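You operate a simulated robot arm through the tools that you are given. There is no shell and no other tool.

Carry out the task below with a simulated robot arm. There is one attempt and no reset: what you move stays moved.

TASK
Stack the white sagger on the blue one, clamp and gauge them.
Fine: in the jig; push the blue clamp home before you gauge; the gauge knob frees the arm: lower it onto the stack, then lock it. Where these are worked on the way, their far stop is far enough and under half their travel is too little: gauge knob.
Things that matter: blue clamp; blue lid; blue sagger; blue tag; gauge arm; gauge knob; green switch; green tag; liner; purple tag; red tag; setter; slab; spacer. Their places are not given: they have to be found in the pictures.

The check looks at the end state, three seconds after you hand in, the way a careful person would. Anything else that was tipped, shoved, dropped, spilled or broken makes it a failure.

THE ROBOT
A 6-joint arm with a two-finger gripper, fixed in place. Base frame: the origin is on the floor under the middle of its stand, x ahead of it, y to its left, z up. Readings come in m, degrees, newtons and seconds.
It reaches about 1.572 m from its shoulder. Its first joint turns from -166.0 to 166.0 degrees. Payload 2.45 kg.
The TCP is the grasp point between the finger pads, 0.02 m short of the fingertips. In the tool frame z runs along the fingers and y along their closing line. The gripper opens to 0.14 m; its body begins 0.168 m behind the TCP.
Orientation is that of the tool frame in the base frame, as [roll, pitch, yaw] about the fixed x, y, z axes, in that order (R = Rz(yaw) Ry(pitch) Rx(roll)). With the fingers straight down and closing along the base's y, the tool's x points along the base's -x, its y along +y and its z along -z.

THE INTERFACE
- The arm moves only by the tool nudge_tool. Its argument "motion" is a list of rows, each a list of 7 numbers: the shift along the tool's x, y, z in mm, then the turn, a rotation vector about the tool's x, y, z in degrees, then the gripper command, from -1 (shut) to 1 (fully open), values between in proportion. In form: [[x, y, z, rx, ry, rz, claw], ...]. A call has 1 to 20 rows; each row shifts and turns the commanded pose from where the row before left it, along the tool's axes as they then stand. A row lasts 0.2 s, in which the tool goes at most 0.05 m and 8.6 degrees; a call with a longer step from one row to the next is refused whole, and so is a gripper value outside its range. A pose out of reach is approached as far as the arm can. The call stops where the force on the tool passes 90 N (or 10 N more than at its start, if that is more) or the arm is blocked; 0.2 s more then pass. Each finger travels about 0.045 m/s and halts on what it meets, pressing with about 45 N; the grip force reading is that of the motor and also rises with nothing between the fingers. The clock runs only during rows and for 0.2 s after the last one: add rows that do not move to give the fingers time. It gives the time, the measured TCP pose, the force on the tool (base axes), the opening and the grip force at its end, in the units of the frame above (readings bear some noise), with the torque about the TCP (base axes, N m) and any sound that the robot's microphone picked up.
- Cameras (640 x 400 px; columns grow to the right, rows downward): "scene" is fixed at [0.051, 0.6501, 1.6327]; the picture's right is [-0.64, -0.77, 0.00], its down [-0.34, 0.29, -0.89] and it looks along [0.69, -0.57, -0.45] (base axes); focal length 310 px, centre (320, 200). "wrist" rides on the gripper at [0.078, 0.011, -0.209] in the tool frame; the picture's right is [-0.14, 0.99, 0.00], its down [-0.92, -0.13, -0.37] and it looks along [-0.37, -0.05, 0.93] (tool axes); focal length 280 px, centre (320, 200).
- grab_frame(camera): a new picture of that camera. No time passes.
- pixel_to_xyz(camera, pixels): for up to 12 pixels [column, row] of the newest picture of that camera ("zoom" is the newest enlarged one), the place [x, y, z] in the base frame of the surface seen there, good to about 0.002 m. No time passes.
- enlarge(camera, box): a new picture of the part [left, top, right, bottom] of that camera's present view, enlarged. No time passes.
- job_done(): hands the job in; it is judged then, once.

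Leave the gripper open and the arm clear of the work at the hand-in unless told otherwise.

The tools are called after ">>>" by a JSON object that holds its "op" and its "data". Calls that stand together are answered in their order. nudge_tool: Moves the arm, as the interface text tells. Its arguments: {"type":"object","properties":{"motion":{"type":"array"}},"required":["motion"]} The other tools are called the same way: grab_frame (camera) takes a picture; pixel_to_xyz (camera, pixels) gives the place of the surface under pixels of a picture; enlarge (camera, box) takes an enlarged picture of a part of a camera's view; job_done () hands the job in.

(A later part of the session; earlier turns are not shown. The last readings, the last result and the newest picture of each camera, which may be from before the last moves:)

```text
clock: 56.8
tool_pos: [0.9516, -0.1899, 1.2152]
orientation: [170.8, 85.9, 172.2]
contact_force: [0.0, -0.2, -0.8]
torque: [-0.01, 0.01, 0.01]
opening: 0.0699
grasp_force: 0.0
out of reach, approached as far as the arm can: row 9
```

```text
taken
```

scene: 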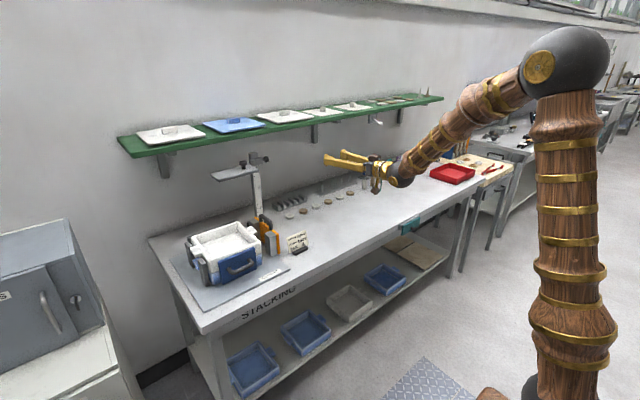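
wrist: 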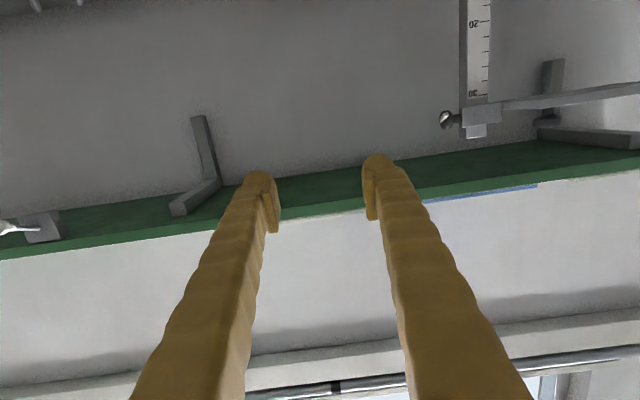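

The tool now points along +x; the knob shows at wrist (446,118). I now roll -90° about tool z so the fingers close vertically with the camera on the -y side.

>>> {"op": "nudge_tool", "data": {"motion": [[0, 0, 0, 0, 0, -5, 0], [0, 0, 0, 0, 0, -8, 0], [0, 0, 0, 0, 0, -8, 0], [0, 0, 0, 0, 0, -8, 0], [0, 0, 0, 0, 0, -8, 0], [0, 0, 0, 0, 0, -8, 0], [0, 0, 0, 0, 0, -8, 0], [0, 0, 0, 0, 0, -8, 0], [0, 0, 0, 0, 0, -8, 0], [0, 0, 0, 0, 0, -8, 0], [0, 0, 0, 0, 0, -8, 0], [0, 0, 0, 0, 0, -5, 0], [0, 0, 0, 0, 0, 0, 0]]}}

>>> {"op": "grab_frame", "data": {"camera": "scene"}}

>>> {"op": "grab_frame", "data": {"camera": "wrist"}}

```text
clock: 59.6
tool_pos: [0.9895, -0.29, 1.4699]
orientation: [-104.4, 6.4, -84.8]
contact_force: [0.1, 0.3, 0.2]
torque: [-0.01, -0.01, 0.03]
opening: 0.0699
grasp_force: 0.0
out of reach, approached as far as the arm can: row 3, 4, 5, 6, 7, 8, 9, 10, 11, 12
```

```text
taken
```

scene: 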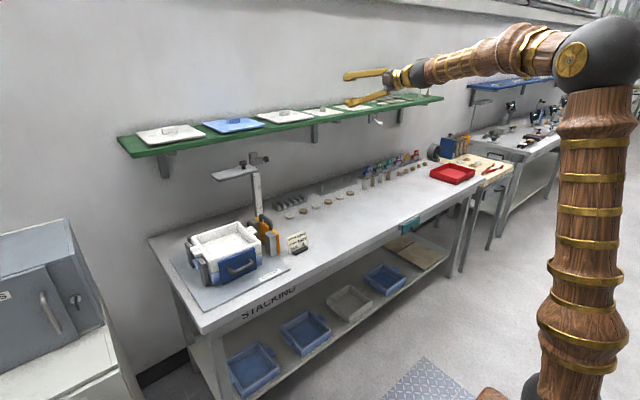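

```text
taken
```

wrist: 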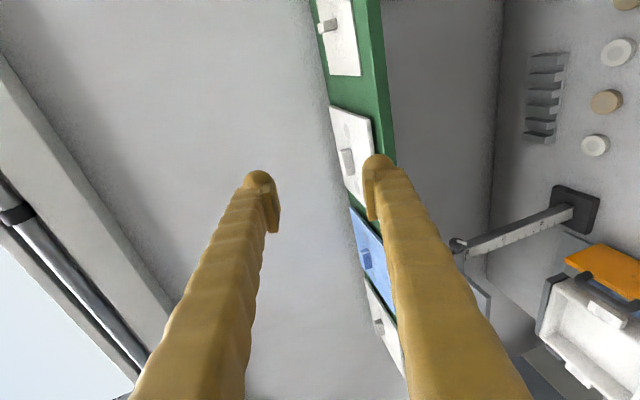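

The arm drifted up (TCP now (0.99,-0.29,1.47), clear of everything) because that pose off to the side is near a wrist singularity. I'll return to pointing down by turning about tool x, then do the pitching in the arm's own plane (y≈0).

>>> {"op": "nudge_tool", "data": {"motion": [[0, 0, -15, -8, 0, 0, 0], [0, 0, -15, -8, 0, 0, 0], [0, 0, -15, -8, 0, 0, 0], [0, 0, -15, -8, 0, 0, 0], [0, 0, 0, 0, 0, 0, 0]]}}

>>> {"op": "grab_frame", "data": {"camera": "scene"}}

```text
clock: 60.8
tool_pos: [0.9354, -0.2988, 1.4947]
orientation: [-135.4, 6.3, -84.8]
contact_force: [-0.3, -0.5, 0.1]
torque: [-0.01, 0.01, -0.04]
opening: 0.0696
grasp_force: 0.1
```

```text
taken
```

scene: 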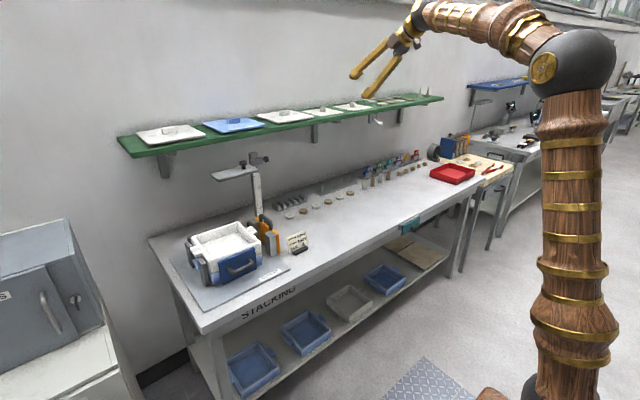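

Going well, now 45° down. I continue rotating to straight down (with back-and-down motion), and then trim to exact yaw -90.

>>> {"op": "nudge_tool", "data": {"motion": [[0, 20, 0, -8, 0, 0, 0], [0, 20, 0, -8, 0, 0, 0], [0, 20, 0, -8, 0, 0, 0], [0, 20, 0, -8, 0, 0, 0], [0, 10, 0, -8, 0, 0, 0], [0, 0, 0, -4.6, 0, 0, 0], [0, 0, 0, 0, 6.3, 0, 0], [0, 0, 0, 0, 0, 5.2, 0], [0, 0, 0, 0, 0, 0, 0]]}}

```text
clock: 62.8
tool_pos: [0.8548, -0.2999, 1.4424]
orientation: [180.0, 0.0, -90.0]
contact_force: [-0.7, 0.5, 0.1]
torque: [0.0, 0.01, 0.0]
opening: 0.0699
grasp_force: 0.0
out of reach, approached as far as the arm can: row 6
```

Pointing down at yaw -90. I move to the arm's mid-plane: y to ~0.003 and z down to ~1.28.

>>> {"op": "nudge_tool", "data": {"motion": [[-43, 0, 23, 0, 0, 0, 0], [-43, 0, 23, 0, 0, 0, 0], [-43, 0, 23, 0, 0, 0, 0], [-43, 0, 23, 0, 0, 0, 0], [-43, 0, 23, 0, 0, 0, 0], [-43, 0, 23, 0, 0, 0, 0], [-45, 0, 22, 0, 0, 0, 0], [0, 0, 0, 0, 0, 0, 0]]}}

>>> {"op": "grab_frame", "data": {"camera": "scene"}}

```text
clock: 64.6
tool_pos: [0.8558, 0.0023, 1.2842]
orientation: [-179.9, 0.0, -89.9]
contact_force: [-0.2, -0.9, 0.3]
torque: [0.04, 0.01, 0.02]
opening: 0.07
grasp_force: 0.1
```

```text
taken
```

scene: 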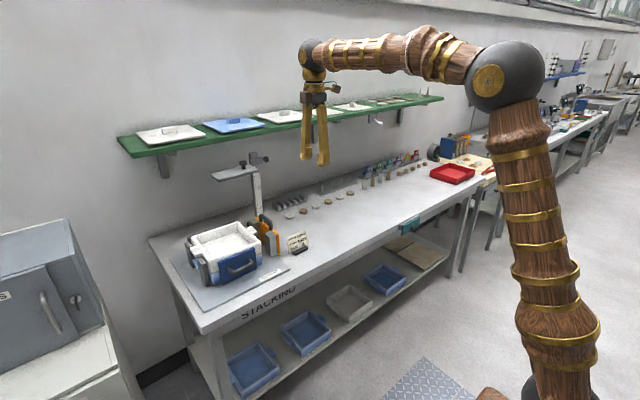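

In the mid-plane. Now pitch forward about tool x by +45° and check tracking.

>>> {"op": "nudge_tool", "data": {"motion": [[0, 0, 0, 7.5, 0, 0, 0], [0, 0, 0, 7.5, 0, 0, 0], [0, 0, 0, 7.5, 0, 0, 0], [0, 0, 0, 7.5, 0, 0, 0], [0, 0, 0, 7.5, 0, 0, 0], [0, 0, 0, 7.5, 0, 0, 0], [0, 0, 0, 0, 0, 0, 0]]}}

>>> {"op": "grab_frame", "data": {"camera": "wrist"}}

>>> {"op": "grab_frame", "data": {"camera": "scene"}}

```text
clock: 66.2
tool_pos: [0.8543, 0.0036, 1.2846]
orientation: [-134.9, 0.0, -89.9]
contact_force: [0.1, 0.7, 0.3]
torque: [0.02, 0.0, 0.0]
opening: 0.07
grasp_force: 0.0
```

```text
taken
```

wrist: 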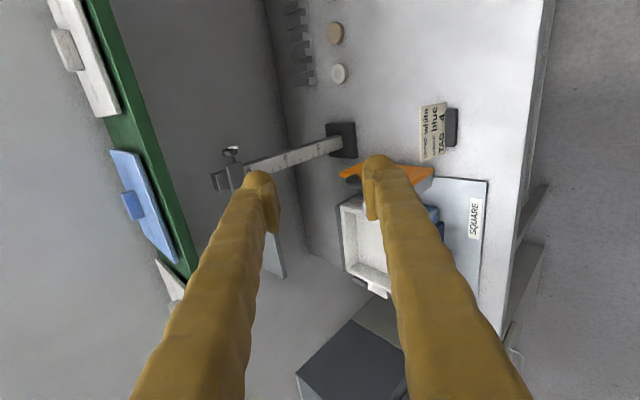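

```text
taken
```

scene: 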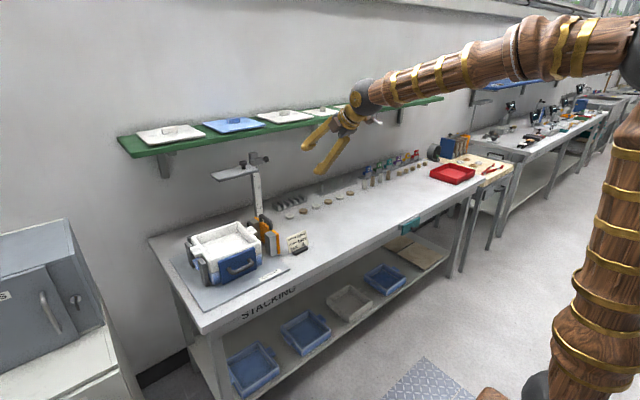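

Tracking is exact. The knob shows at wrist (231,152). I continue pitching toward horizontal, 30° more.

>>> {"op": "nudge_tool", "data": {"motion": [[0, 0, 0, 7.5, 0, 0, 0], [0, 0, 0, 7.5, 0, 0, 0], [0, 0, 0, 7.5, 0, 0, 0], [0, 0, 0, 7.5, 0, 0, 0], [0, 0, 0, 0, 0, 0, 0]]}}

>>> {"op": "grab_frame", "data": {"camera": "wrist"}}

>>> {"op": "enlarge", "data": {"camera": "wrist", "box": [180, 60, 340, 240]}}

```text
clock: 67.4
tool_pos: [0.8551, 0.0044, 1.2842]
orientation: [-104.9, 0.1, -89.9]
contact_force: [0.0, 0.3, -0.2]
torque: [0.01, -0.01, 0.0]
opening: 0.0701
grasp_force: 0.1
```

```text
taken
```

wrist: 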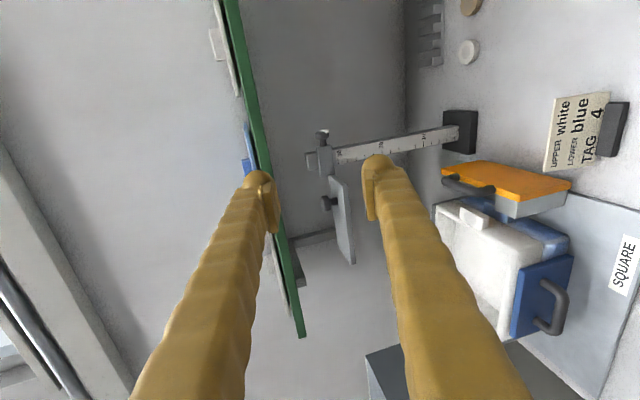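

```text
2.22 times, centred on (260, 150) of wrist
```

zoom: 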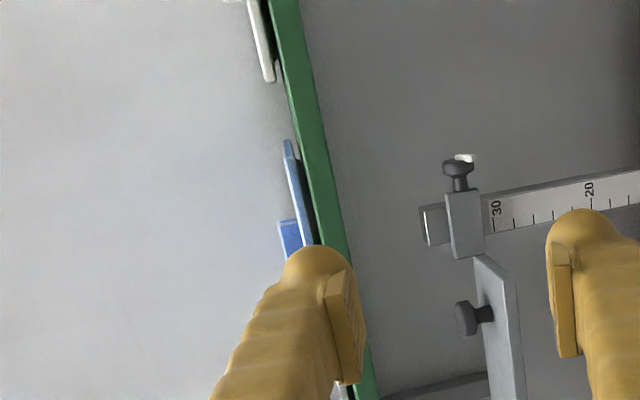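

The side knob with its white pointer is clearly visible. I move closer, to about (1.02,0.003,1.235), to see the pointer direction.

>>> {"op": "nudge_tool", "data": {"motion": [[0, 1.4, 43, 0, 0, 0, 0], [0, 1.4, 43, 0, 0, 0, 0], [0, 1.4, 43, 0, 0, 0, 0], [0, 1.4, 43, 0, 0, 0, 0], [0, 0, 0, 0, 0, 0, 0]]}}

>>> {"op": "grab_frame", "data": {"camera": "wrist"}}

>>> {"op": "enlarge", "data": {"camera": "wrist", "box": [260, 60, 380, 220]}}

>>> {"op": "enlarge", "data": {"camera": "scene", "box": [220, 110, 350, 210]}}

```text
clock: 68.6
tool_pos: [1.0195, 0.0067, 1.233]
orientation: [-105.1, 0.0, -89.9]
contact_force: [0.2, -0.1, -0.5]
torque: [-0.03, 0.01, 0.01]
opening: 0.07
grasp_force: 0.0
```

```text
taken
```

wrist: 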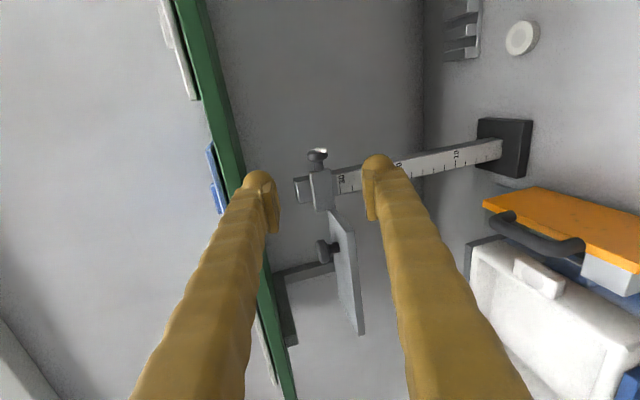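

```text
2.50 times, centred on (320, 140) of wrist
```

zoom: 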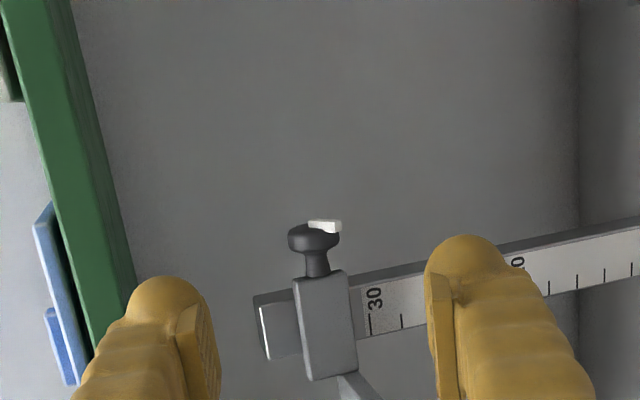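

```text
4.00 times, centred on (285, 160) of scene
```

zoom: 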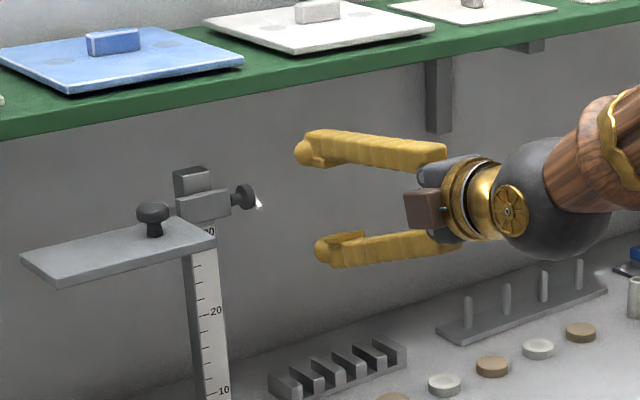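

The pointer points mostly downward (image right). I'll measure the knob head, stem and pointer on a fresh wrist zoom.

>>> {"op": "enlarge", "data": {"camera": "wrist", "box": [295, 135, 345, 175]}}

```text
10.00 times, centred on (320, 155) of wrist
```

zoom: 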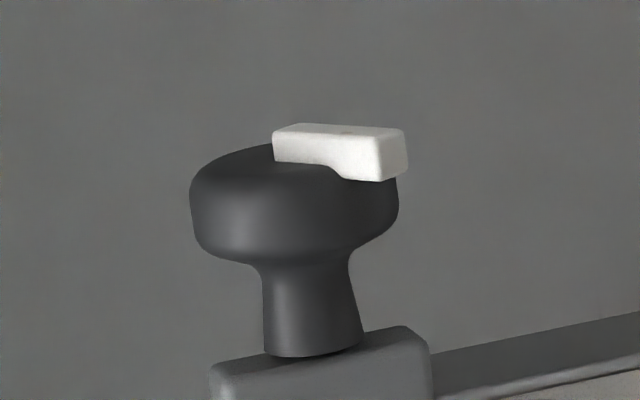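

>>> {"op": "pixel_to_xyz", "data": {"camera": "zoom", "pixels": [[195, 210], [293, 210], [390, 210], [293, 245], [293, 175], [310, 300], [275, 130], [395, 135], [330, 140], [280, 150], [395, 165], [300, 370]]}}

```text
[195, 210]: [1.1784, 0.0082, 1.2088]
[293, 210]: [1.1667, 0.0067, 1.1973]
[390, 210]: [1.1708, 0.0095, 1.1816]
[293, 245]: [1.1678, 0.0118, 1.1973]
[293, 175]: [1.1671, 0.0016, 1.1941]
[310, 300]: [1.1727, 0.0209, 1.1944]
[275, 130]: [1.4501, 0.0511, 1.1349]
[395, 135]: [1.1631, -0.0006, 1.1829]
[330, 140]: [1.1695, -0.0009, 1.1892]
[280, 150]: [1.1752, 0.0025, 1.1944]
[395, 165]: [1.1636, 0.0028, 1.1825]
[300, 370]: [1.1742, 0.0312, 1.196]
```

Knob axis ≈ (1.181, y, 1.195), head y 0.002–0.014, radius 0.0145; carriage face at y≈0.030. The pointer sits ~37° below the -x direction. I'll pitch the tool to about 5° upward so the pointer lies toward the palm, then drop to the knob's height.

>>> {"op": "nudge_tool", "data": {"motion": [[0, 0, 0, 7, 0, 0, 0], [0, 0, 0, 7, 0, 0, 0], [0, 0, 0, 6, 0, 0, 0], [0, 26, 0, 0, 0, 0, 0], [0, 26, 0, 0, 0, 0, 0], [0, 0, 30, 0, 0, 0, 0], [0, 0, 30, 0, 0, 0, 0], [0, 0, 30, 0, 0, 0, 0], [0, 0, 0, 0, 0, 0, 0]]}}

>>> {"op": "grab_frame", "data": {"camera": "wrist"}}

>>> {"op": "enlarge", "data": {"camera": "wrist", "box": [220, 80, 420, 240]}}

>>> {"op": "enlarge", "data": {"camera": "scene", "box": [220, 120, 330, 220]}}

```text
clock: 70.6
tool_pos: [1.1127, 0.0049, 1.1887]
orientation: [-85.0, 0.0, -89.9]
contact_force: [0.5, 0.7, -0.4]
torque: [0.0, -0.02, 0.01]
opening: 0.0698
grasp_force: 0.1
```

```text
taken
```

wrist: 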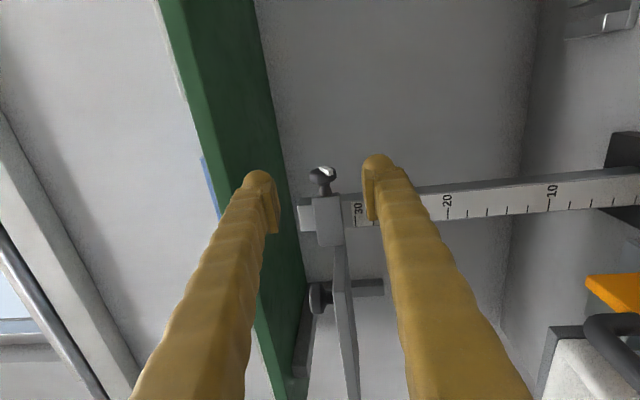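

```text
2.50 times, centred on (320, 160) of wrist
```

zoom: 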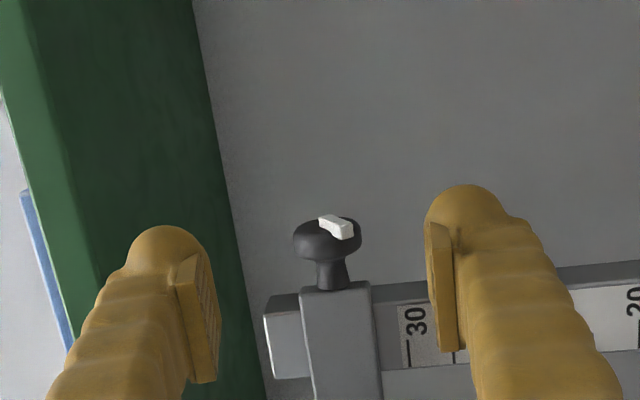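

```text
4.00 times, centred on (275, 170) of scene
```

zoom: 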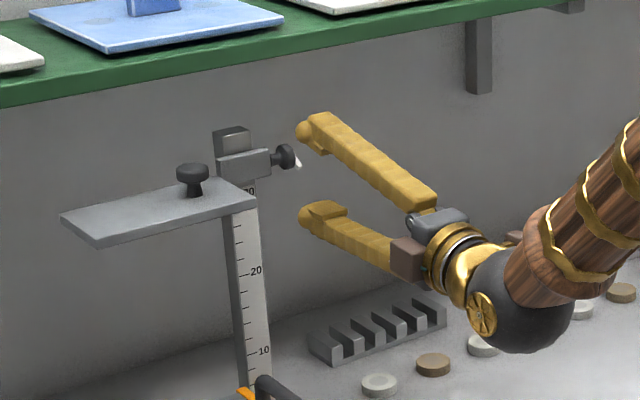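

The knob lies centred between the pads. I advance 68 mm along the tool axis so the TCP sits on the knob axis.

>>> {"op": "nudge_tool", "data": {"motion": [[0, 0, 20, 0, 0, 0, 0], [0, 0, 20, 0, 0, 0, 0], [0, 0, 16, 0, 0, 0, 0], [0, 0, 12, 0, 0, 0, 0], [0, 0, 0, 0, 0, 0, 0]]}}

>>> {"op": "enlarge", "data": {"camera": "wrist", "box": [220, 80, 420, 240]}}

>>> {"op": "enlarge", "data": {"camera": "scene", "box": [220, 120, 330, 220]}}

```text
clock: 71.8
tool_pos: [1.1804, 0.0048, 1.197]
orientation: [-85.0, 0.0, -89.9]
contact_force: [-0.2, 0.0, 0.0]
torque: [0.0, 0.04, 0.04]
opening: 0.0699
grasp_force: 0.0
```

```text
2.50 times, centred on (320, 160) of wrist
```

zoom: 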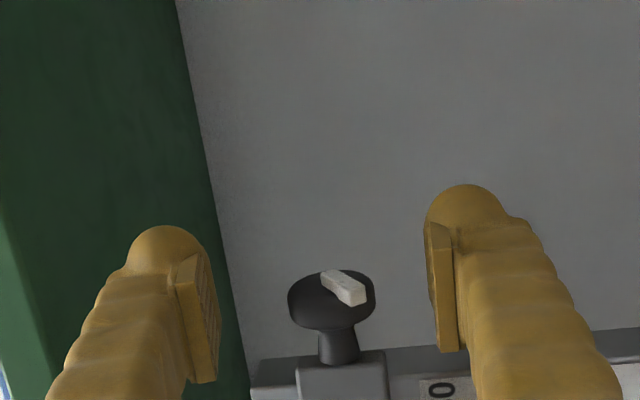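

```text
4.00 times, centred on (275, 170) of scene
```

zoom: 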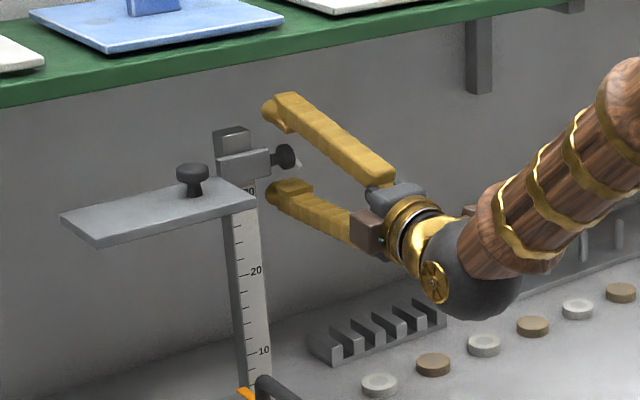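

The head sits ~3 mm toward the lower pad. I shift 2.5 mm down (tool +y) and close gently on the knob.

>>> {"op": "nudge_tool", "data": {"motion": [[0, 2.5, 0, 0, 0, 0, 0], [0, 0, 0, 0, 0, 0, -0.3], [0, 0, 0, 0, 0, 0, -0.5], [0, 0, 0, 0, 0, 0, -0.5], [0, 0, 0, 0, 0, 0, -0.5]]}}

>>> {"op": "enlarge", "data": {"camera": "wrist", "box": [260, 130, 380, 220]}}

```text
clock: 73.0
tool_pos: [1.1813, 0.004, 1.1941]
orientation: [-85.0, 0.0, -89.8]
contact_force: [-0.3, -0.6, 0.4]
torque: [-0.01, 0.01, 0.03]
opening: 0.0351
grasp_force: 0.0
```

```text
4.44 times, centred on (320, 175) of wrist
```

zoom: 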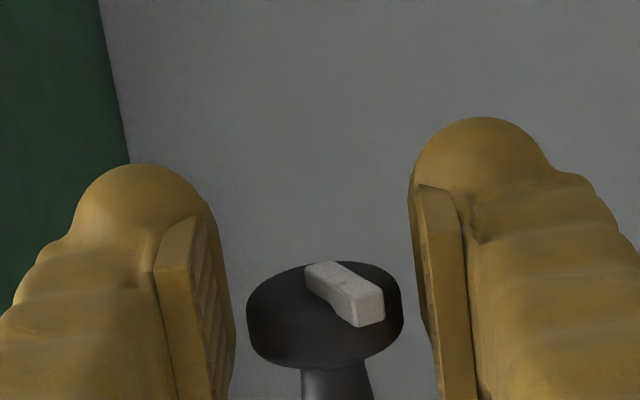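

The head is nicely centred between the pads and the pointer doesn't interfere. I close to grip.

>>> {"op": "nudge_tool", "data": {"motion": [[0, 0, 0, 0, 0, 0, -1], [0, 0, 0, 0, 0, 0, -1], [0, 0, 0, 0, 0, 0, -1]]}}

>>> {"op": "enlarge", "data": {"camera": "wrist", "box": [260, 130, 380, 220]}}

```text
clock: 73.8
tool_pos: [1.1826, 0.0053, 1.1934]
orientation: [-84.9, 0.0, -89.9]
contact_force: [1.4, -0.1, -2.8]
torque: [0.01, 0.02, -0.1]
opening: 0.0234
grasp_force: 45.3
```

```text
4.44 times, centred on (320, 175) of wrist
```

zoom: 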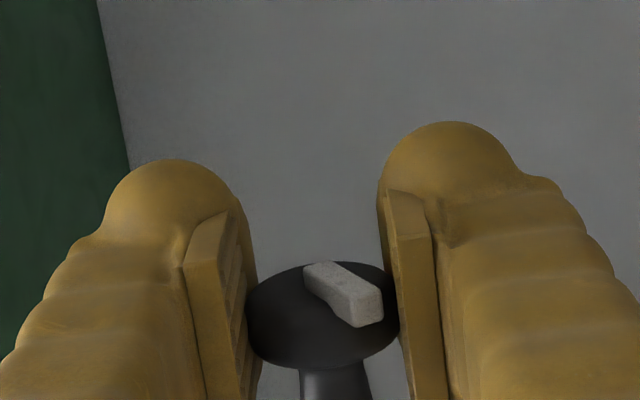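

Gripped with 45 N at opening 0.0234. I try a small turn: rx -6° (hand going up) and read the torque about y.

>>> {"op": "nudge_tool", "data": {"motion": [[0, 0, 0, -3, 0, 0, -1], [0, 0, 0, -3, 0, 0, -1], [0, 0, 0, 0, 0, 0, -1]]}}

>>> {"op": "enlarge", "data": {"camera": "wrist", "box": [260, 130, 380, 220]}}

```text
clock: 74.6
tool_pos: [1.1814, 0.0045, 1.1934]
orientation: [-91.0, 0.0, -89.9]
contact_force: [5.2, -1.4, -1.0]
torque: [0.03, 0.01, -0.08]
opening: 0.0232
grasp_force: 45.1
```

```text
4.44 times, centred on (320, 175) of wrist
```

zoom: 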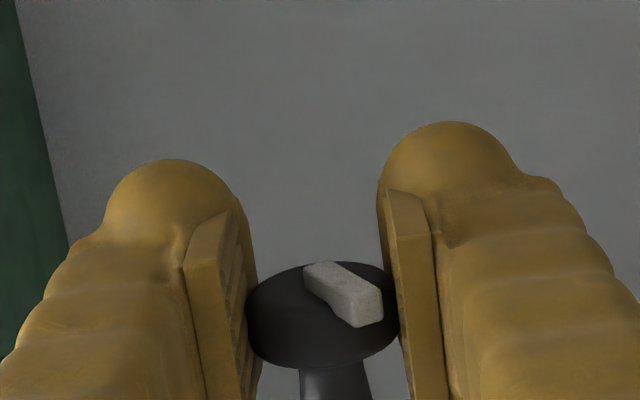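

The pointer moved with the fingers and torque is near zero: the knob turns this way. I continue 30° more in 5° rows.

>>> {"op": "nudge_tool", "data": {"motion": [[0, 0, 0, -5, 0, 0, -1], [0, 0, 0, -5, 0, 0, -1], [0, 0, 0, -5, 0, 0, -1], [0, 0, 0, -5, 0, 0, -1], [0, 0, 0, -5, 0, 0, -1], [0, 0, 0, -5, 0, 0, -1], [0, 0, 0, 0, 0, 0, -1]]}}

>>> {"op": "enlarge", "data": {"camera": "wrist", "box": [260, 130, 380, 220]}}

>>> {"op": "enlarge", "data": {"camera": "scene", "box": [200, 90, 360, 220]}}

```text
clock: 76.2
tool_pos: [1.181, 0.0052, 1.1927]
orientation: [-121.0, 0.0, -89.9]
contact_force: [-15.1, 2.5, -3.9]
torque: [-0.08, -0.01, 0.03]
opening: 0.0234
grasp_force: 45.0
```

```text
4.44 times, centred on (320, 175) of wrist
```

zoom: 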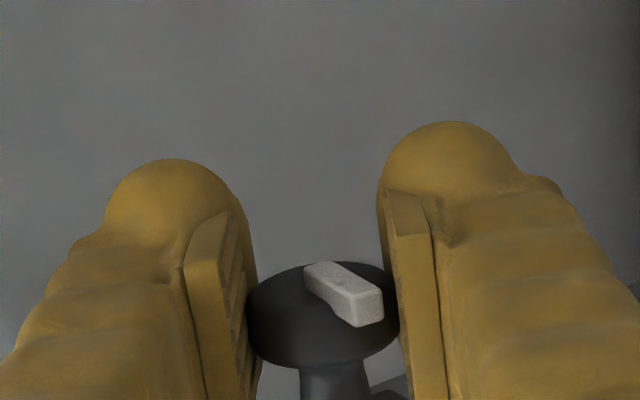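

```text
3.08 times, centred on (280, 155) of scene
```

zoom: 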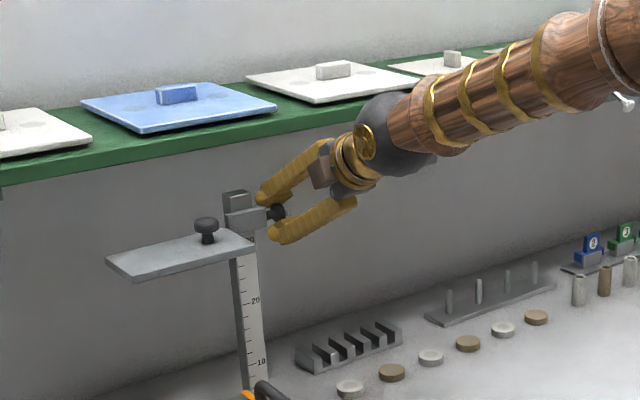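

36° turned so far with low torque; force -15 N in x shows a small offset, so I'll ease 1 mm back while turning another ~20°.

>>> {"op": "nudge_tool", "data": {"motion": [[0, 0, -1, -4, 0, 0, -1], [0, 0, 0, -4, 0, 0, -1], [0, 0, 0, -4, 0, 0, -1], [0, 0, 0, -4, 0, 0, -1], [0, 0, 0, -4, 0, 0, -1], [0, 0, 0, 0, 0, 0, -1]]}}

>>> {"op": "enlarge", "data": {"camera": "wrist", "box": [260, 130, 380, 220]}}

>>> {"op": "enlarge", "data": {"camera": "scene", "box": [200, 90, 360, 220]}}

```text
clock: 77.6
tool_pos: [1.1809, 0.0046, 1.1922]
orientation: [-141.1, 0.0, -89.9]
contact_force: [-12.4, 8.6, -14.8]
torque: [-0.07, -0.03, 0.07]
opening: 0.0233
grasp_force: 44.8
```

```text
4.44 times, centred on (320, 175) of wrist
```

zoom: 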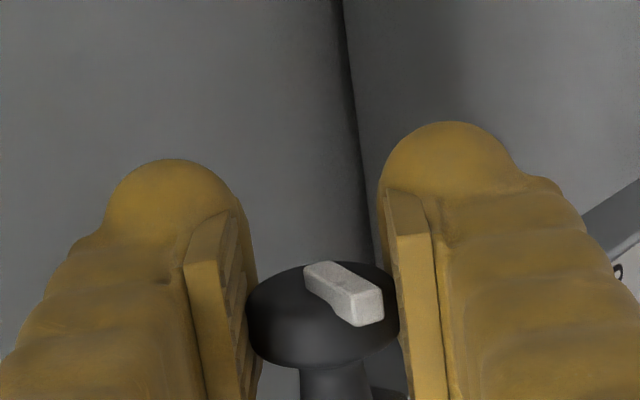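

```text
3.08 times, centred on (280, 155) of scene
```

zoom: 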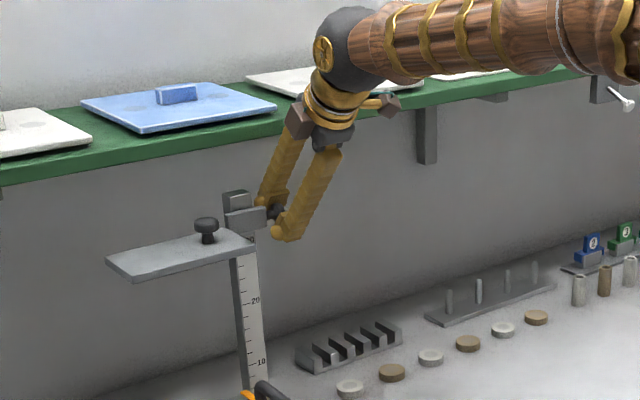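

56° turned, no stop yet, clearances fine. I turn another 10° (tilt ~61°, still ~28 mm clear of the shelf).

>>> {"op": "nudge_tool", "data": {"motion": [[0, 0, 0, -3.5, 0, 0, -1], [0, 0, 0, -3.5, 0, 0, -1], [0, 0, 0, -3.5, 0, 0, -1], [0, 0, 0, 0, 0, 0, -1]]}}

>>> {"op": "enlarge", "data": {"camera": "wrist", "box": [260, 130, 380, 220]}}

>>> {"op": "enlarge", "data": {"camera": "scene", "box": [200, 90, 360, 220]}}

```text
clock: 78.6
tool_pos: [1.1795, 0.0053, 1.193]
orientation: [-151.6, 0.1, -89.9]
contact_force: [-17.7, 8.0, -24.0]
torque: [-0.15, -0.04, 0.1]
opening: 0.0236
grasp_force: 44.8
```

```text
4.44 times, centred on (320, 175) of wrist
```

zoom: 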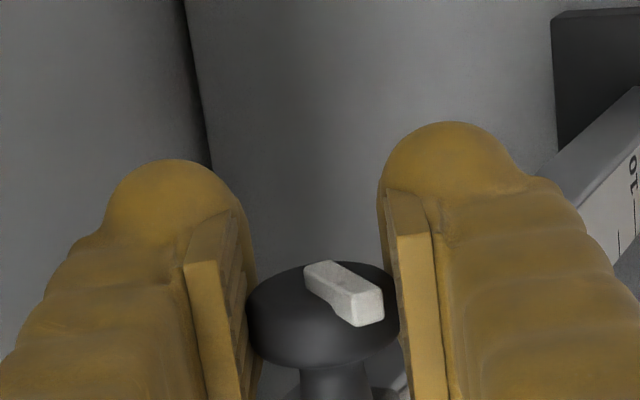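

```text
3.08 times, centred on (280, 155) of scene
```

zoom: 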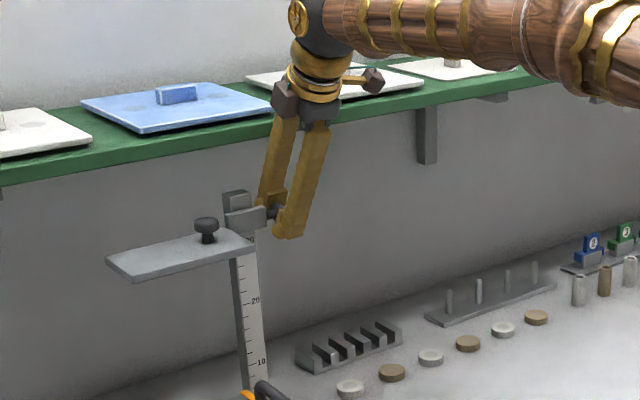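

66° turned, no stop reached and almost no torque. I'll re-grip to continue: open a little, swing the tool back ~52° around the knob, and look.

>>> {"op": "nudge_tool", "data": {"motion": [[0, 0, 0, 0, 0, 0, -0.3], [0, 0, 0, 0, 0, 0, -0.3], [0, 0, 0, 7.5, 0, 0, -0.3], [0, 0, 0, 7.5, 0, 0, -0.3], [0, 0, 0, 7.5, 0, 0, -0.3], [0, 0, 0, 7.5, 0, 0, -0.3], [0, 0, 0, 7.5, 0, 0, -0.3], [0, 0, 0, 7.5, 0, 0, -0.3], [0, 0, 0, 7.5, 0, 0, -0.3], [0, 0, 0, 0, 0, 0, -0.3]]}}

>>> {"op": "enlarge", "data": {"camera": "wrist", "box": [260, 130, 380, 220]}}

>>> {"op": "enlarge", "data": {"camera": "scene", "box": [200, 110, 320, 220]}}

```text
clock: 80.8
tool_pos: [1.1793, 0.0027, 1.193]
orientation: [-98.9, 0.0, -89.9]
contact_force: [0.2, -0.7, -0.4]
torque: [-0.01, -0.02, 0.0]
opening: 0.0491
grasp_force: 0.1
```

```text
4.44 times, centred on (320, 175) of wrist
```

zoom: 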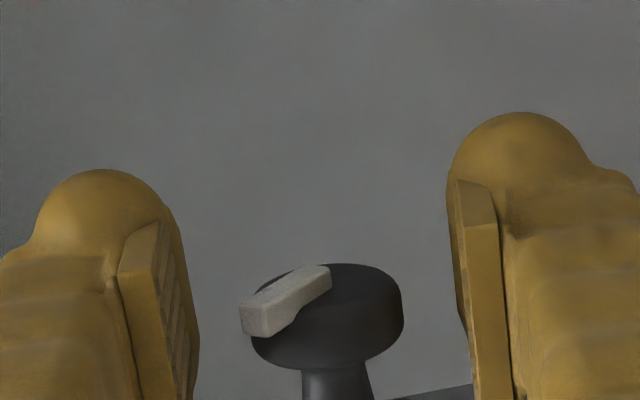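

```text
3.64 times, centred on (260, 165) of scene
```

zoom: 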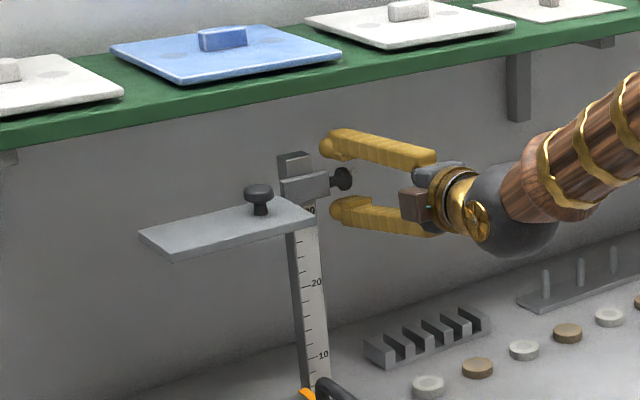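

The pointer now points toward the upper finger. To grip cleanly I tilt to ~29° below horizontal first so the pointer faces the palm, then close.

>>> {"op": "nudge_tool", "data": {"motion": [[0, 0, 0, -7, 0, 0, -0.3], [0, 0, 0, -7, 0, 0, -0.3], [0, 0, 0, -6, 0, 0, -0.3], [0, 0, 0, 0, 0, 0, -0.5], [0, 0, 0, 0, 0, 0, -0.5]]}}

>>> {"op": "enlarge", "data": {"camera": "wrist", "box": [260, 130, 380, 220]}}

```text
clock: 82.0
tool_pos: [1.1795, 0.0065, 1.1935]
orientation: [-118.9, -0.1, -90.0]
contact_force: [-0.2, -0.1, -0.5]
torque: [0.01, 0.0, 0.01]
opening: 0.0348
grasp_force: 0.0
```

```text
4.44 times, centred on (320, 175) of wrist
```

zoom: 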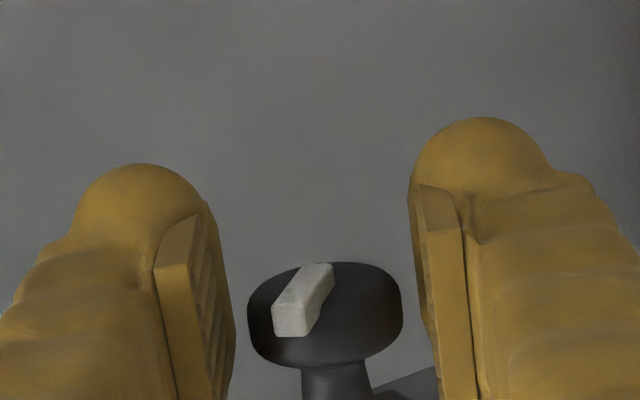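

The pointer is now within the head outline. I close and turn on by 30° (to tilt ~59°) in small rows.

>>> {"op": "nudge_tool", "data": {"motion": [[0, 0, 0, 0, 0, 0, -1], [0, 0, 0, 0, 0, 0, -1], [0, 0, 0, 0, 0, 0, -1], [0, 0, 0, -4, 0, 0, -1], [0, 0, 0, -4, 0, 0, -1], [0, 0, 0, -4, 0, 0, -1], [0, 0, 0, 0, 0, 0, -1]]}}

>>> {"op": "enlarge", "data": {"camera": "wrist", "box": [260, 130, 380, 220]}}

```text
clock: 83.6
tool_pos: [1.1815, 0.0051, 1.1933]
orientation: [-130.9, 0.0, -89.9]
contact_force: [-18.3, -12.8, -4.9]
torque: [0.02, -0.02, 0.1]
opening: 0.0234
grasp_force: 45.1
```

```text
4.44 times, centred on (320, 175) of wrist
```

zoom: 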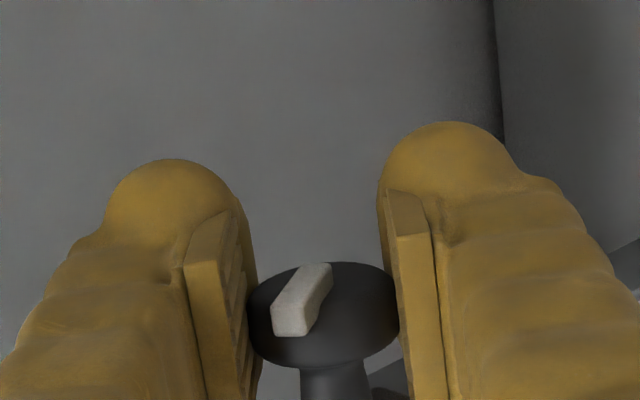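

Still turning together (78° total). I continue with slight offset compensation.

>>> {"op": "nudge_tool", "data": {"motion": [[0.5, 0.6, -0.7, -4, 0, 0, -1], [0, 0, 0, -4, 0, 0, -1], [0, 0, 0, -4, 0, 0, -1], [0, 0, 0, -4, 0, 0, -1], [0, 0, 0, -3, 0, 0, -1], [0, 0, 0, 0, 0, 0, -1]]}}

>>> {"op": "enlarge", "data": {"camera": "wrist", "box": [260, 130, 380, 220]}}

```text
clock: 85.0
tool_pos: [1.1796, 0.0031, 1.1938]
orientation: [-150.1, 0.0, -89.8]
contact_force: [13.6, 0.8, -7.1]
torque: [-0.02, 0.03, -0.12]
opening: 0.0233
grasp_force: 44.9
```

```text
4.44 times, centred on (320, 175) of wrist
```

zoom: 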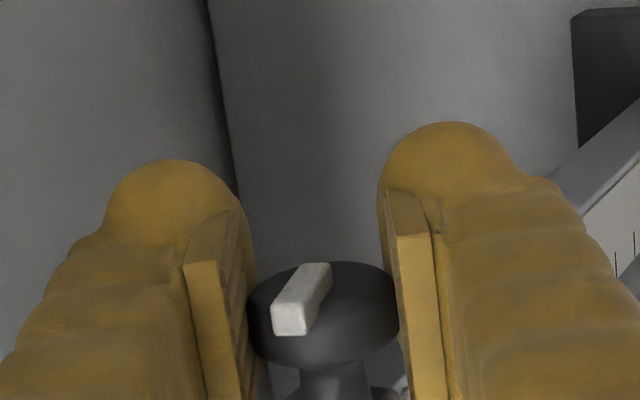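

About 97° turned and no stop felt. Before going on, I test whether the arm is already free by moving 3 mm down with the knob in the grip.

>>> {"op": "nudge_tool", "data": {"motion": [[0, 0.8, 1.3, 0, 0, 0, -1], [0, 0.8, 1.3, 0, 0, 0, -1], [0, 0, 0, 0, 0, 0, -1]]}}

>>> {"op": "enlarge", "data": {"camera": "wrist", "box": [260, 130, 380, 220]}}

```text
clock: 85.8
tool_pos: [1.1796, 0.0044, 1.1906]
orientation: [-150.1, 0.1, -89.9]
contact_force: [21.7, 3.9, 0.6]
torque: [0.04, 0.01, -0.08]
opening: 0.0236
grasp_force: 44.9
```

```text
4.44 times, centred on (320, 175) of wrist
```

zoom: 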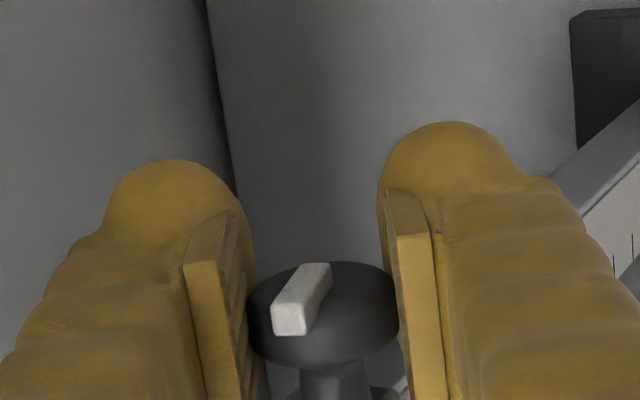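

The vertical force stayed near zero while it moved 3 mm: the arm is free. I won't let go (it might drop); I'll lower it by the knob, straight down, easing 1 mm in +x to relieve the side force.

>>> {"op": "nudge_tool", "data": {"motion": [[0, 1.1, 4.8, 0, 0, 0, -1], [0, 3.0, 5.2, 0, 0, 0, -1], [0, 4.0, 6.9, 0, 0, 0, -1], [0, 4.0, 6.9, 0, 0, 0, -1], [0, 4.0, 6.9, 0, 0, 0, -1], [0, 4.0, 6.9, 0, 0, 0, -1], [0, 0, 0, 0, 0, 0, -1]]}}

>>> {"op": "enlarge", "data": {"camera": "scene", "box": [180, 110, 320, 280]}}

>>> {"op": "enlarge", "data": {"camera": "wrist", "box": [260, 130, 380, 220]}}

```text
clock: 87.4
tool_pos: [1.1806, 0.0027, 1.1472]
orientation: [-150.1, 0.0, -89.9]
contact_force: [-50.6, 17.7, -3.1]
torque: [0.08, 0.03, 0.19]
opening: 0.0237
grasp_force: 45.2
```

```text
2.35 times, centred on (250, 195) of scene
```

zoom: 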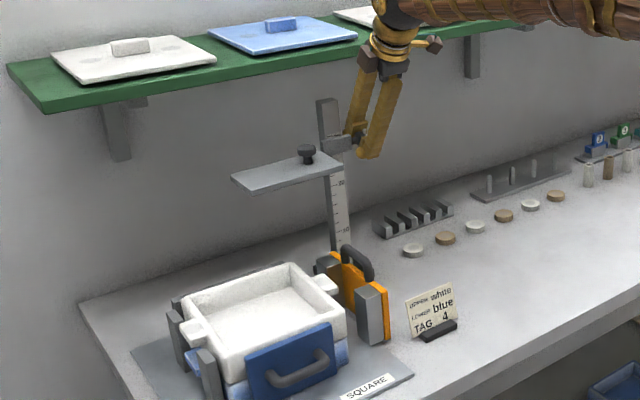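

```text
4.44 times, centred on (320, 175) of wrist
```

zoom: 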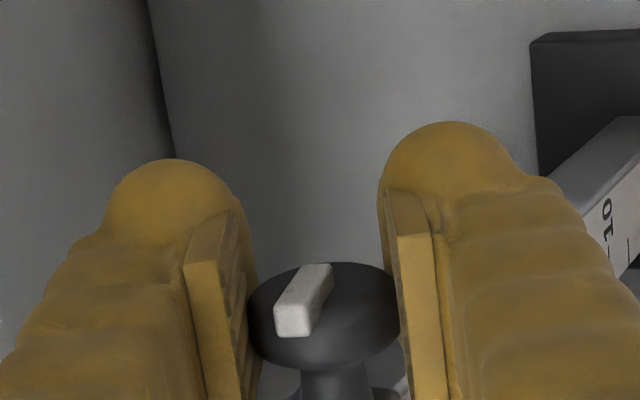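

The arm comes down with the knob. Side force is -50 N in x, so I step back 1 mm in x and continue lowering.

>>> {"op": "nudge_tool", "data": {"motion": [[-0.3, 0.87, -0.5, 0, 0, 0, -1], [0, 4.0, 6.94, 0, 0, 0, -1], [0, 4.0, 6.94, 0, 0, 0, -1], [0, 4.0, 6.94, 0, 0, 0, -1], [0, 4.0, 6.94, 0, 0, 0, -1], [0, 4.0, 6.94, 0, 0, 0, -1], [0, 4.0, 6.94, 0, 0, 0, -1], [0, 0, 0, 0, 0, 0, -1]]}}

>>> {"op": "enlarge", "data": {"camera": "scene", "box": [180, 110, 320, 280]}}

```text
clock: 89.2
tool_pos: [1.1811, 0.0046, 1.0992]
orientation: [-149.9, 0.0, -89.9]
contact_force: [-18.1, 14.8, -0.7]
torque: [0.02, -0.01, 0.14]
opening: 0.0239
grasp_force: 44.8
```

```text
2.35 times, centred on (250, 195) of scene
```

zoom: 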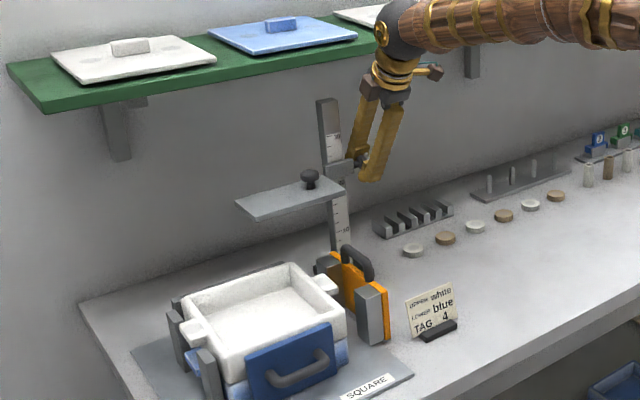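

Good, lowering smoothly at z≈1.099 with forces modest. I continue another 64 mm.

>>> {"op": "nudge_tool", "data": {"motion": [[-0.3, 4.3, 6.74, 0, 0, 0, -1], [0, 4.0, 6.94, 0, 0, 0, -1], [0, 4.0, 6.94, 0, 0, 0, -1], [0, 4.0, 6.94, 0, 0, 0, -1], [0, 4.0, 6.94, 0, 0, 0, -1], [0, 4.0, 6.94, 0, 0, 0, -1], [0, 4.0, 6.94, 0, 0, 0, -1], [0, 4.0, 6.94, 0, 0, 0, -1], [0, 0, 0, 0, 0, 0, -1]]}}

>>> {"op": "enlarge", "data": {"camera": "scene", "box": [180, 130, 320, 290]}}

>>> {"op": "grab_frame", "data": {"camera": "wrist"}}

```text
clock: 91.2
tool_pos: [1.1792, 0.0052, 1.0364]
orientation: [-149.9, -0.1, -90.1]
contact_force: [27.8, -14.4, -0.9]
torque: [-0.07, -0.01, -0.29]
opening: 0.0235
grasp_force: 44.8
```

```text
2.50 times, centred on (250, 210) of scene
```

zoom: 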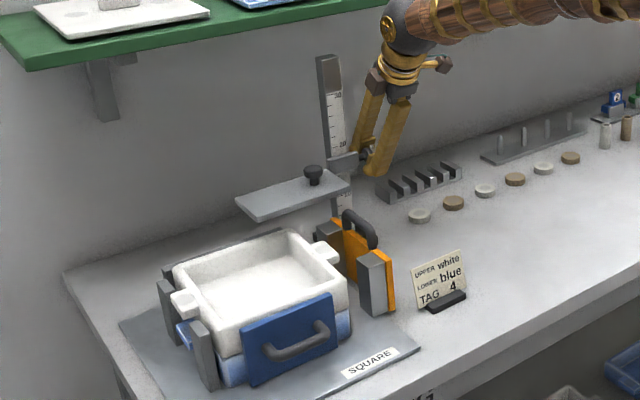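

```text
taken
```

wrist: 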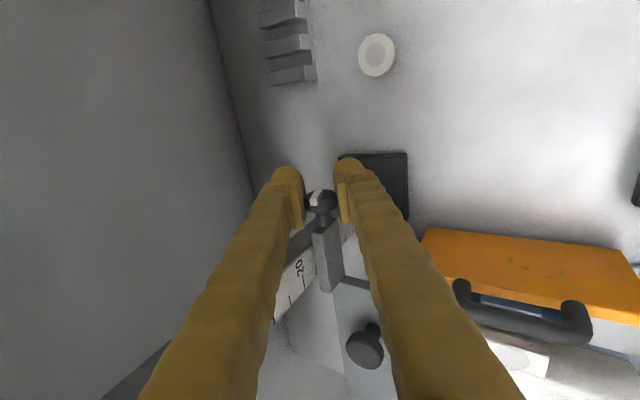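

At z≈1.036, about 46 mm to go. I lower 32 mm more with small side corrections.

>>> {"op": "nudge_tool", "data": {"motion": [[0.3, 3.5, 7.2, 0, 0, 0, -1], [0, 4.0, 6.94, 0, 0, 0, -1], [0, 4.0, 6.94, 0, 0, 0, -1], [0, 3.5, 6.07, 0, 0, 0, -1], [0, 0, 0, 0, 0, 0, -1]]}}

>>> {"op": "enlarge", "data": {"camera": "scene", "box": [180, 150, 300, 290]}}

```text
clock: 92.4
tool_pos: [1.18, 0.0046, 1.0035]
orientation: [-150.1, -0.1, -89.8]
contact_force: [11.8, -17.3, -1.5]
torque: [-0.01, 0.02, -0.09]
opening: 0.0233
grasp_force: 45.0
```

```text
2.86 times, centred on (240, 220) of scene
```

zoom: 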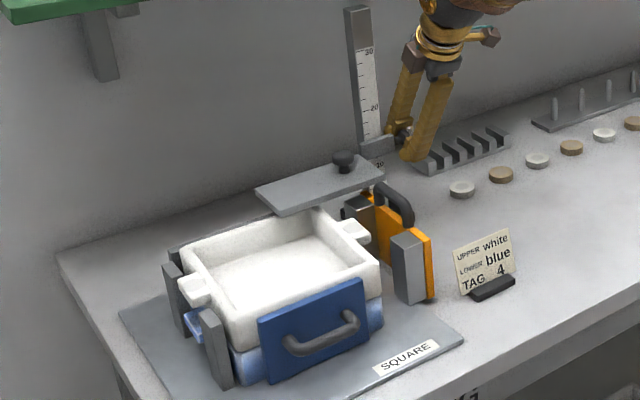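

Almost there. I measure the plate's height above the rim before the final approach.

>>> {"op": "pixel_to_xyz", "data": {"camera": "zoom", "pixels": [[270, 195], [310, 185], [345, 195], [280, 210], [355, 188], [372, 173], [215, 240], [310, 225], [350, 232], [345, 158]]}}

```text
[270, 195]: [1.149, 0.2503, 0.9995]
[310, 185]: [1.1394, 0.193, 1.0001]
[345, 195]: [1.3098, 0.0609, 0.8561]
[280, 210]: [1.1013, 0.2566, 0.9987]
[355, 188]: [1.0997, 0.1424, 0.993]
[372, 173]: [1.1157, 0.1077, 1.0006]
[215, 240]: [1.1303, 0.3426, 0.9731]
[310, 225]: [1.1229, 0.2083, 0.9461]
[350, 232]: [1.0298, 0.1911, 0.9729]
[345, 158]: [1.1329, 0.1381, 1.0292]
```

Plate top is at z≈1.000, so its underside is about 14 mm above the rim. I lower 9 mm first in 1.5 mm steps.

>>> {"op": "nudge_tool", "data": {"motion": [[0.3, 0.6, 1.4, 0, 0, 0, -1], [0, 0.75, 1.3, 0, 0, 0, -1], [0, 0.75, 1.3, 0, 0, 0, -1], [0, 0.75, 1.3, 0, 0, 0, -1], [0, 0.75, 1.3, 0, 0, 0, -1], [0, 0.75, 1.3, 0, 0, 0, -1], [0, 0, 0, 0, 0, 0, -1]]}}

>>> {"op": "enlarge", "data": {"camera": "scene", "box": [200, 180, 280, 250]}}

```text
clock: 94.0
tool_pos: [1.1795, 0.004, 0.9944]
orientation: [-149.9, 0.0, -89.9]
contact_force: [22.2, -15.8, -1.1]
torque: [0.01, -0.01, -0.19]
opening: 0.0235
grasp_force: 44.9
```

```text
5.71 times, centred on (240, 215) of scene
```

zoom: 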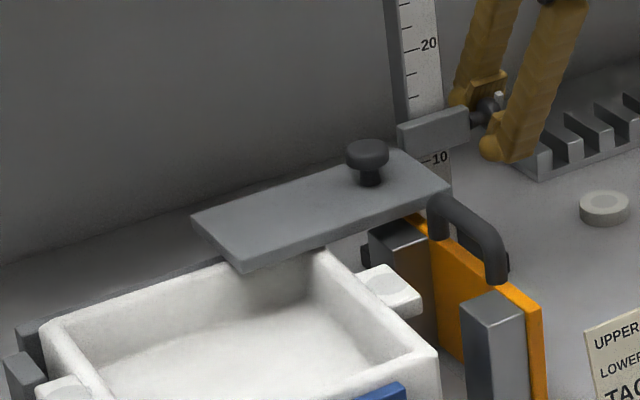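

Close to the rim. I go on in 1 mm steps, watching the vertical force.

>>> {"op": "nudge_tool", "data": {"motion": [[0.3, 0.2, 1.1, 0, 0, 0, -1], [0, 0.5, 0.87, 0, 0, 0, -1], [0, 0.5, 0.87, 0, 0, 0, -1], [0, 0, 0, 0, 0, 0, -1]]}}

```text
clock: 95.0
tool_pos: [1.18, 0.0042, 0.9927]
orientation: [-150.0, 0.0, -89.9]
contact_force: [7.4, -0.1, -1.7]
torque: [0.03, 0.0, -0.01]
opening: 0.0235
grasp_force: 45.3
```

>>> {"op": "nudge_tool", "data": {"motion": [[0, 0.5, 0.87, 0, 0, 0, -1], [0, 0.5, 0.87, 0, 0, 0, -1], [0, 0, 0, 0, 0, 0, -1]]}}

>>> {"op": "enlarge", "data": {"camera": "scene", "box": [200, 180, 280, 250]}}

```text
clock: 95.8
tool_pos: [1.1795, 0.0055, 0.9908]
orientation: [-150.1, 0.0, -89.9]
contact_force: [-8.5, 9.2, 3.4]
torque: [0.01, 0.0, 0.06]
opening: 0.0234
grasp_force: 44.3
```

```text
5.71 times, centred on (240, 215) of scene
```

zoom: 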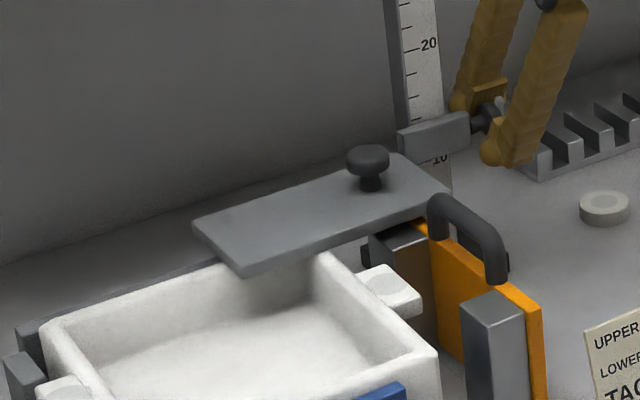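

Vertical force only 3.4 N. Another 1 mm at a time.

>>> {"op": "nudge_tool", "data": {"motion": [[0, 0.5, 0.87, 0, 0, 0, -1], [0, 0, 0, 0, 0, 0, -1]]}}

>>> {"op": "pixel_to_xyz", "data": {"camera": "zoom", "pixels": [[230, 250], [300, 210], [400, 170], [245, 268], [330, 248], [150, 290], [330, 260], [60, 335]]}}

```text
clock: 96.4
tool_pos: [1.1797, 0.0041, 0.99]
orientation: [-149.9, 0.0, -89.9]
contact_force: [-17.9, 17.3, 12.4]
torque: [0.13, 0.0, 0.14]
opening: 0.0234
grasp_force: 45.3
```

```text
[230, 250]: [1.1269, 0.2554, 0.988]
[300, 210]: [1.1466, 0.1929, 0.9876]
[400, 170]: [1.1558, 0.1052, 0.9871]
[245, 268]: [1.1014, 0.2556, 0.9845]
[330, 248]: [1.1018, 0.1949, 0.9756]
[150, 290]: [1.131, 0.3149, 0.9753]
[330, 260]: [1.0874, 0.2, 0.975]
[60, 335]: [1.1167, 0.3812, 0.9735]
```

The stack now pushes back with 12 N: the plate rests on the white rim (plate top 0.988, rim 0.976). To be sure the knob reaches its far stop, I continue turning it the same way by 12° here, watching torque.

>>> {"op": "nudge_tool", "data": {"motion": [[0, 0, 0, -4, 0, 0, -1], [0, 0, 0, -4, 0, 0, -1], [0, 0, 0, -4, 0, 0, -1], [0, 0, 0, 0, 0, 0, -1]]}}

>>> {"op": "enlarge", "data": {"camera": "wrist", "box": [260, 130, 380, 220]}}

>>> {"op": "enlarge", "data": {"camera": "scene", "box": [180, 100, 320, 260]}}

```text
clock: 97.4
tool_pos: [1.1803, 0.003, 0.9905]
orientation: [-161.9, 0.0, -89.9]
contact_force: [-26.9, 29.4, 13.8]
torque: [0.25, -0.04, 0.15]
opening: 0.0233
grasp_force: 44.6
```

```text
4.44 times, centred on (320, 175) of wrist
```

zoom: 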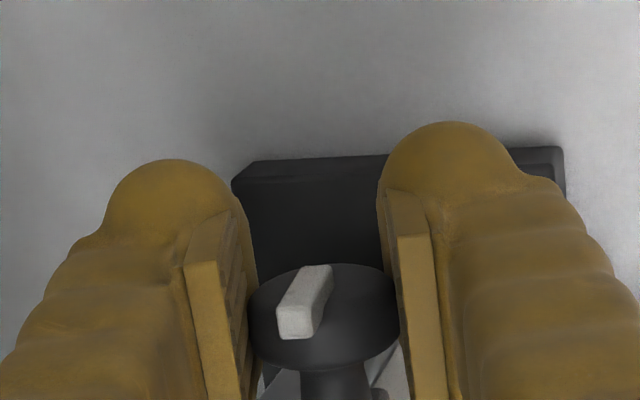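

```text
2.50 times, centred on (250, 180) of scene
```

zoom: 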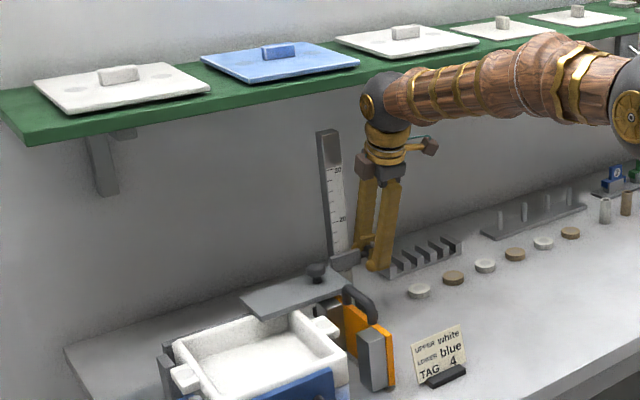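

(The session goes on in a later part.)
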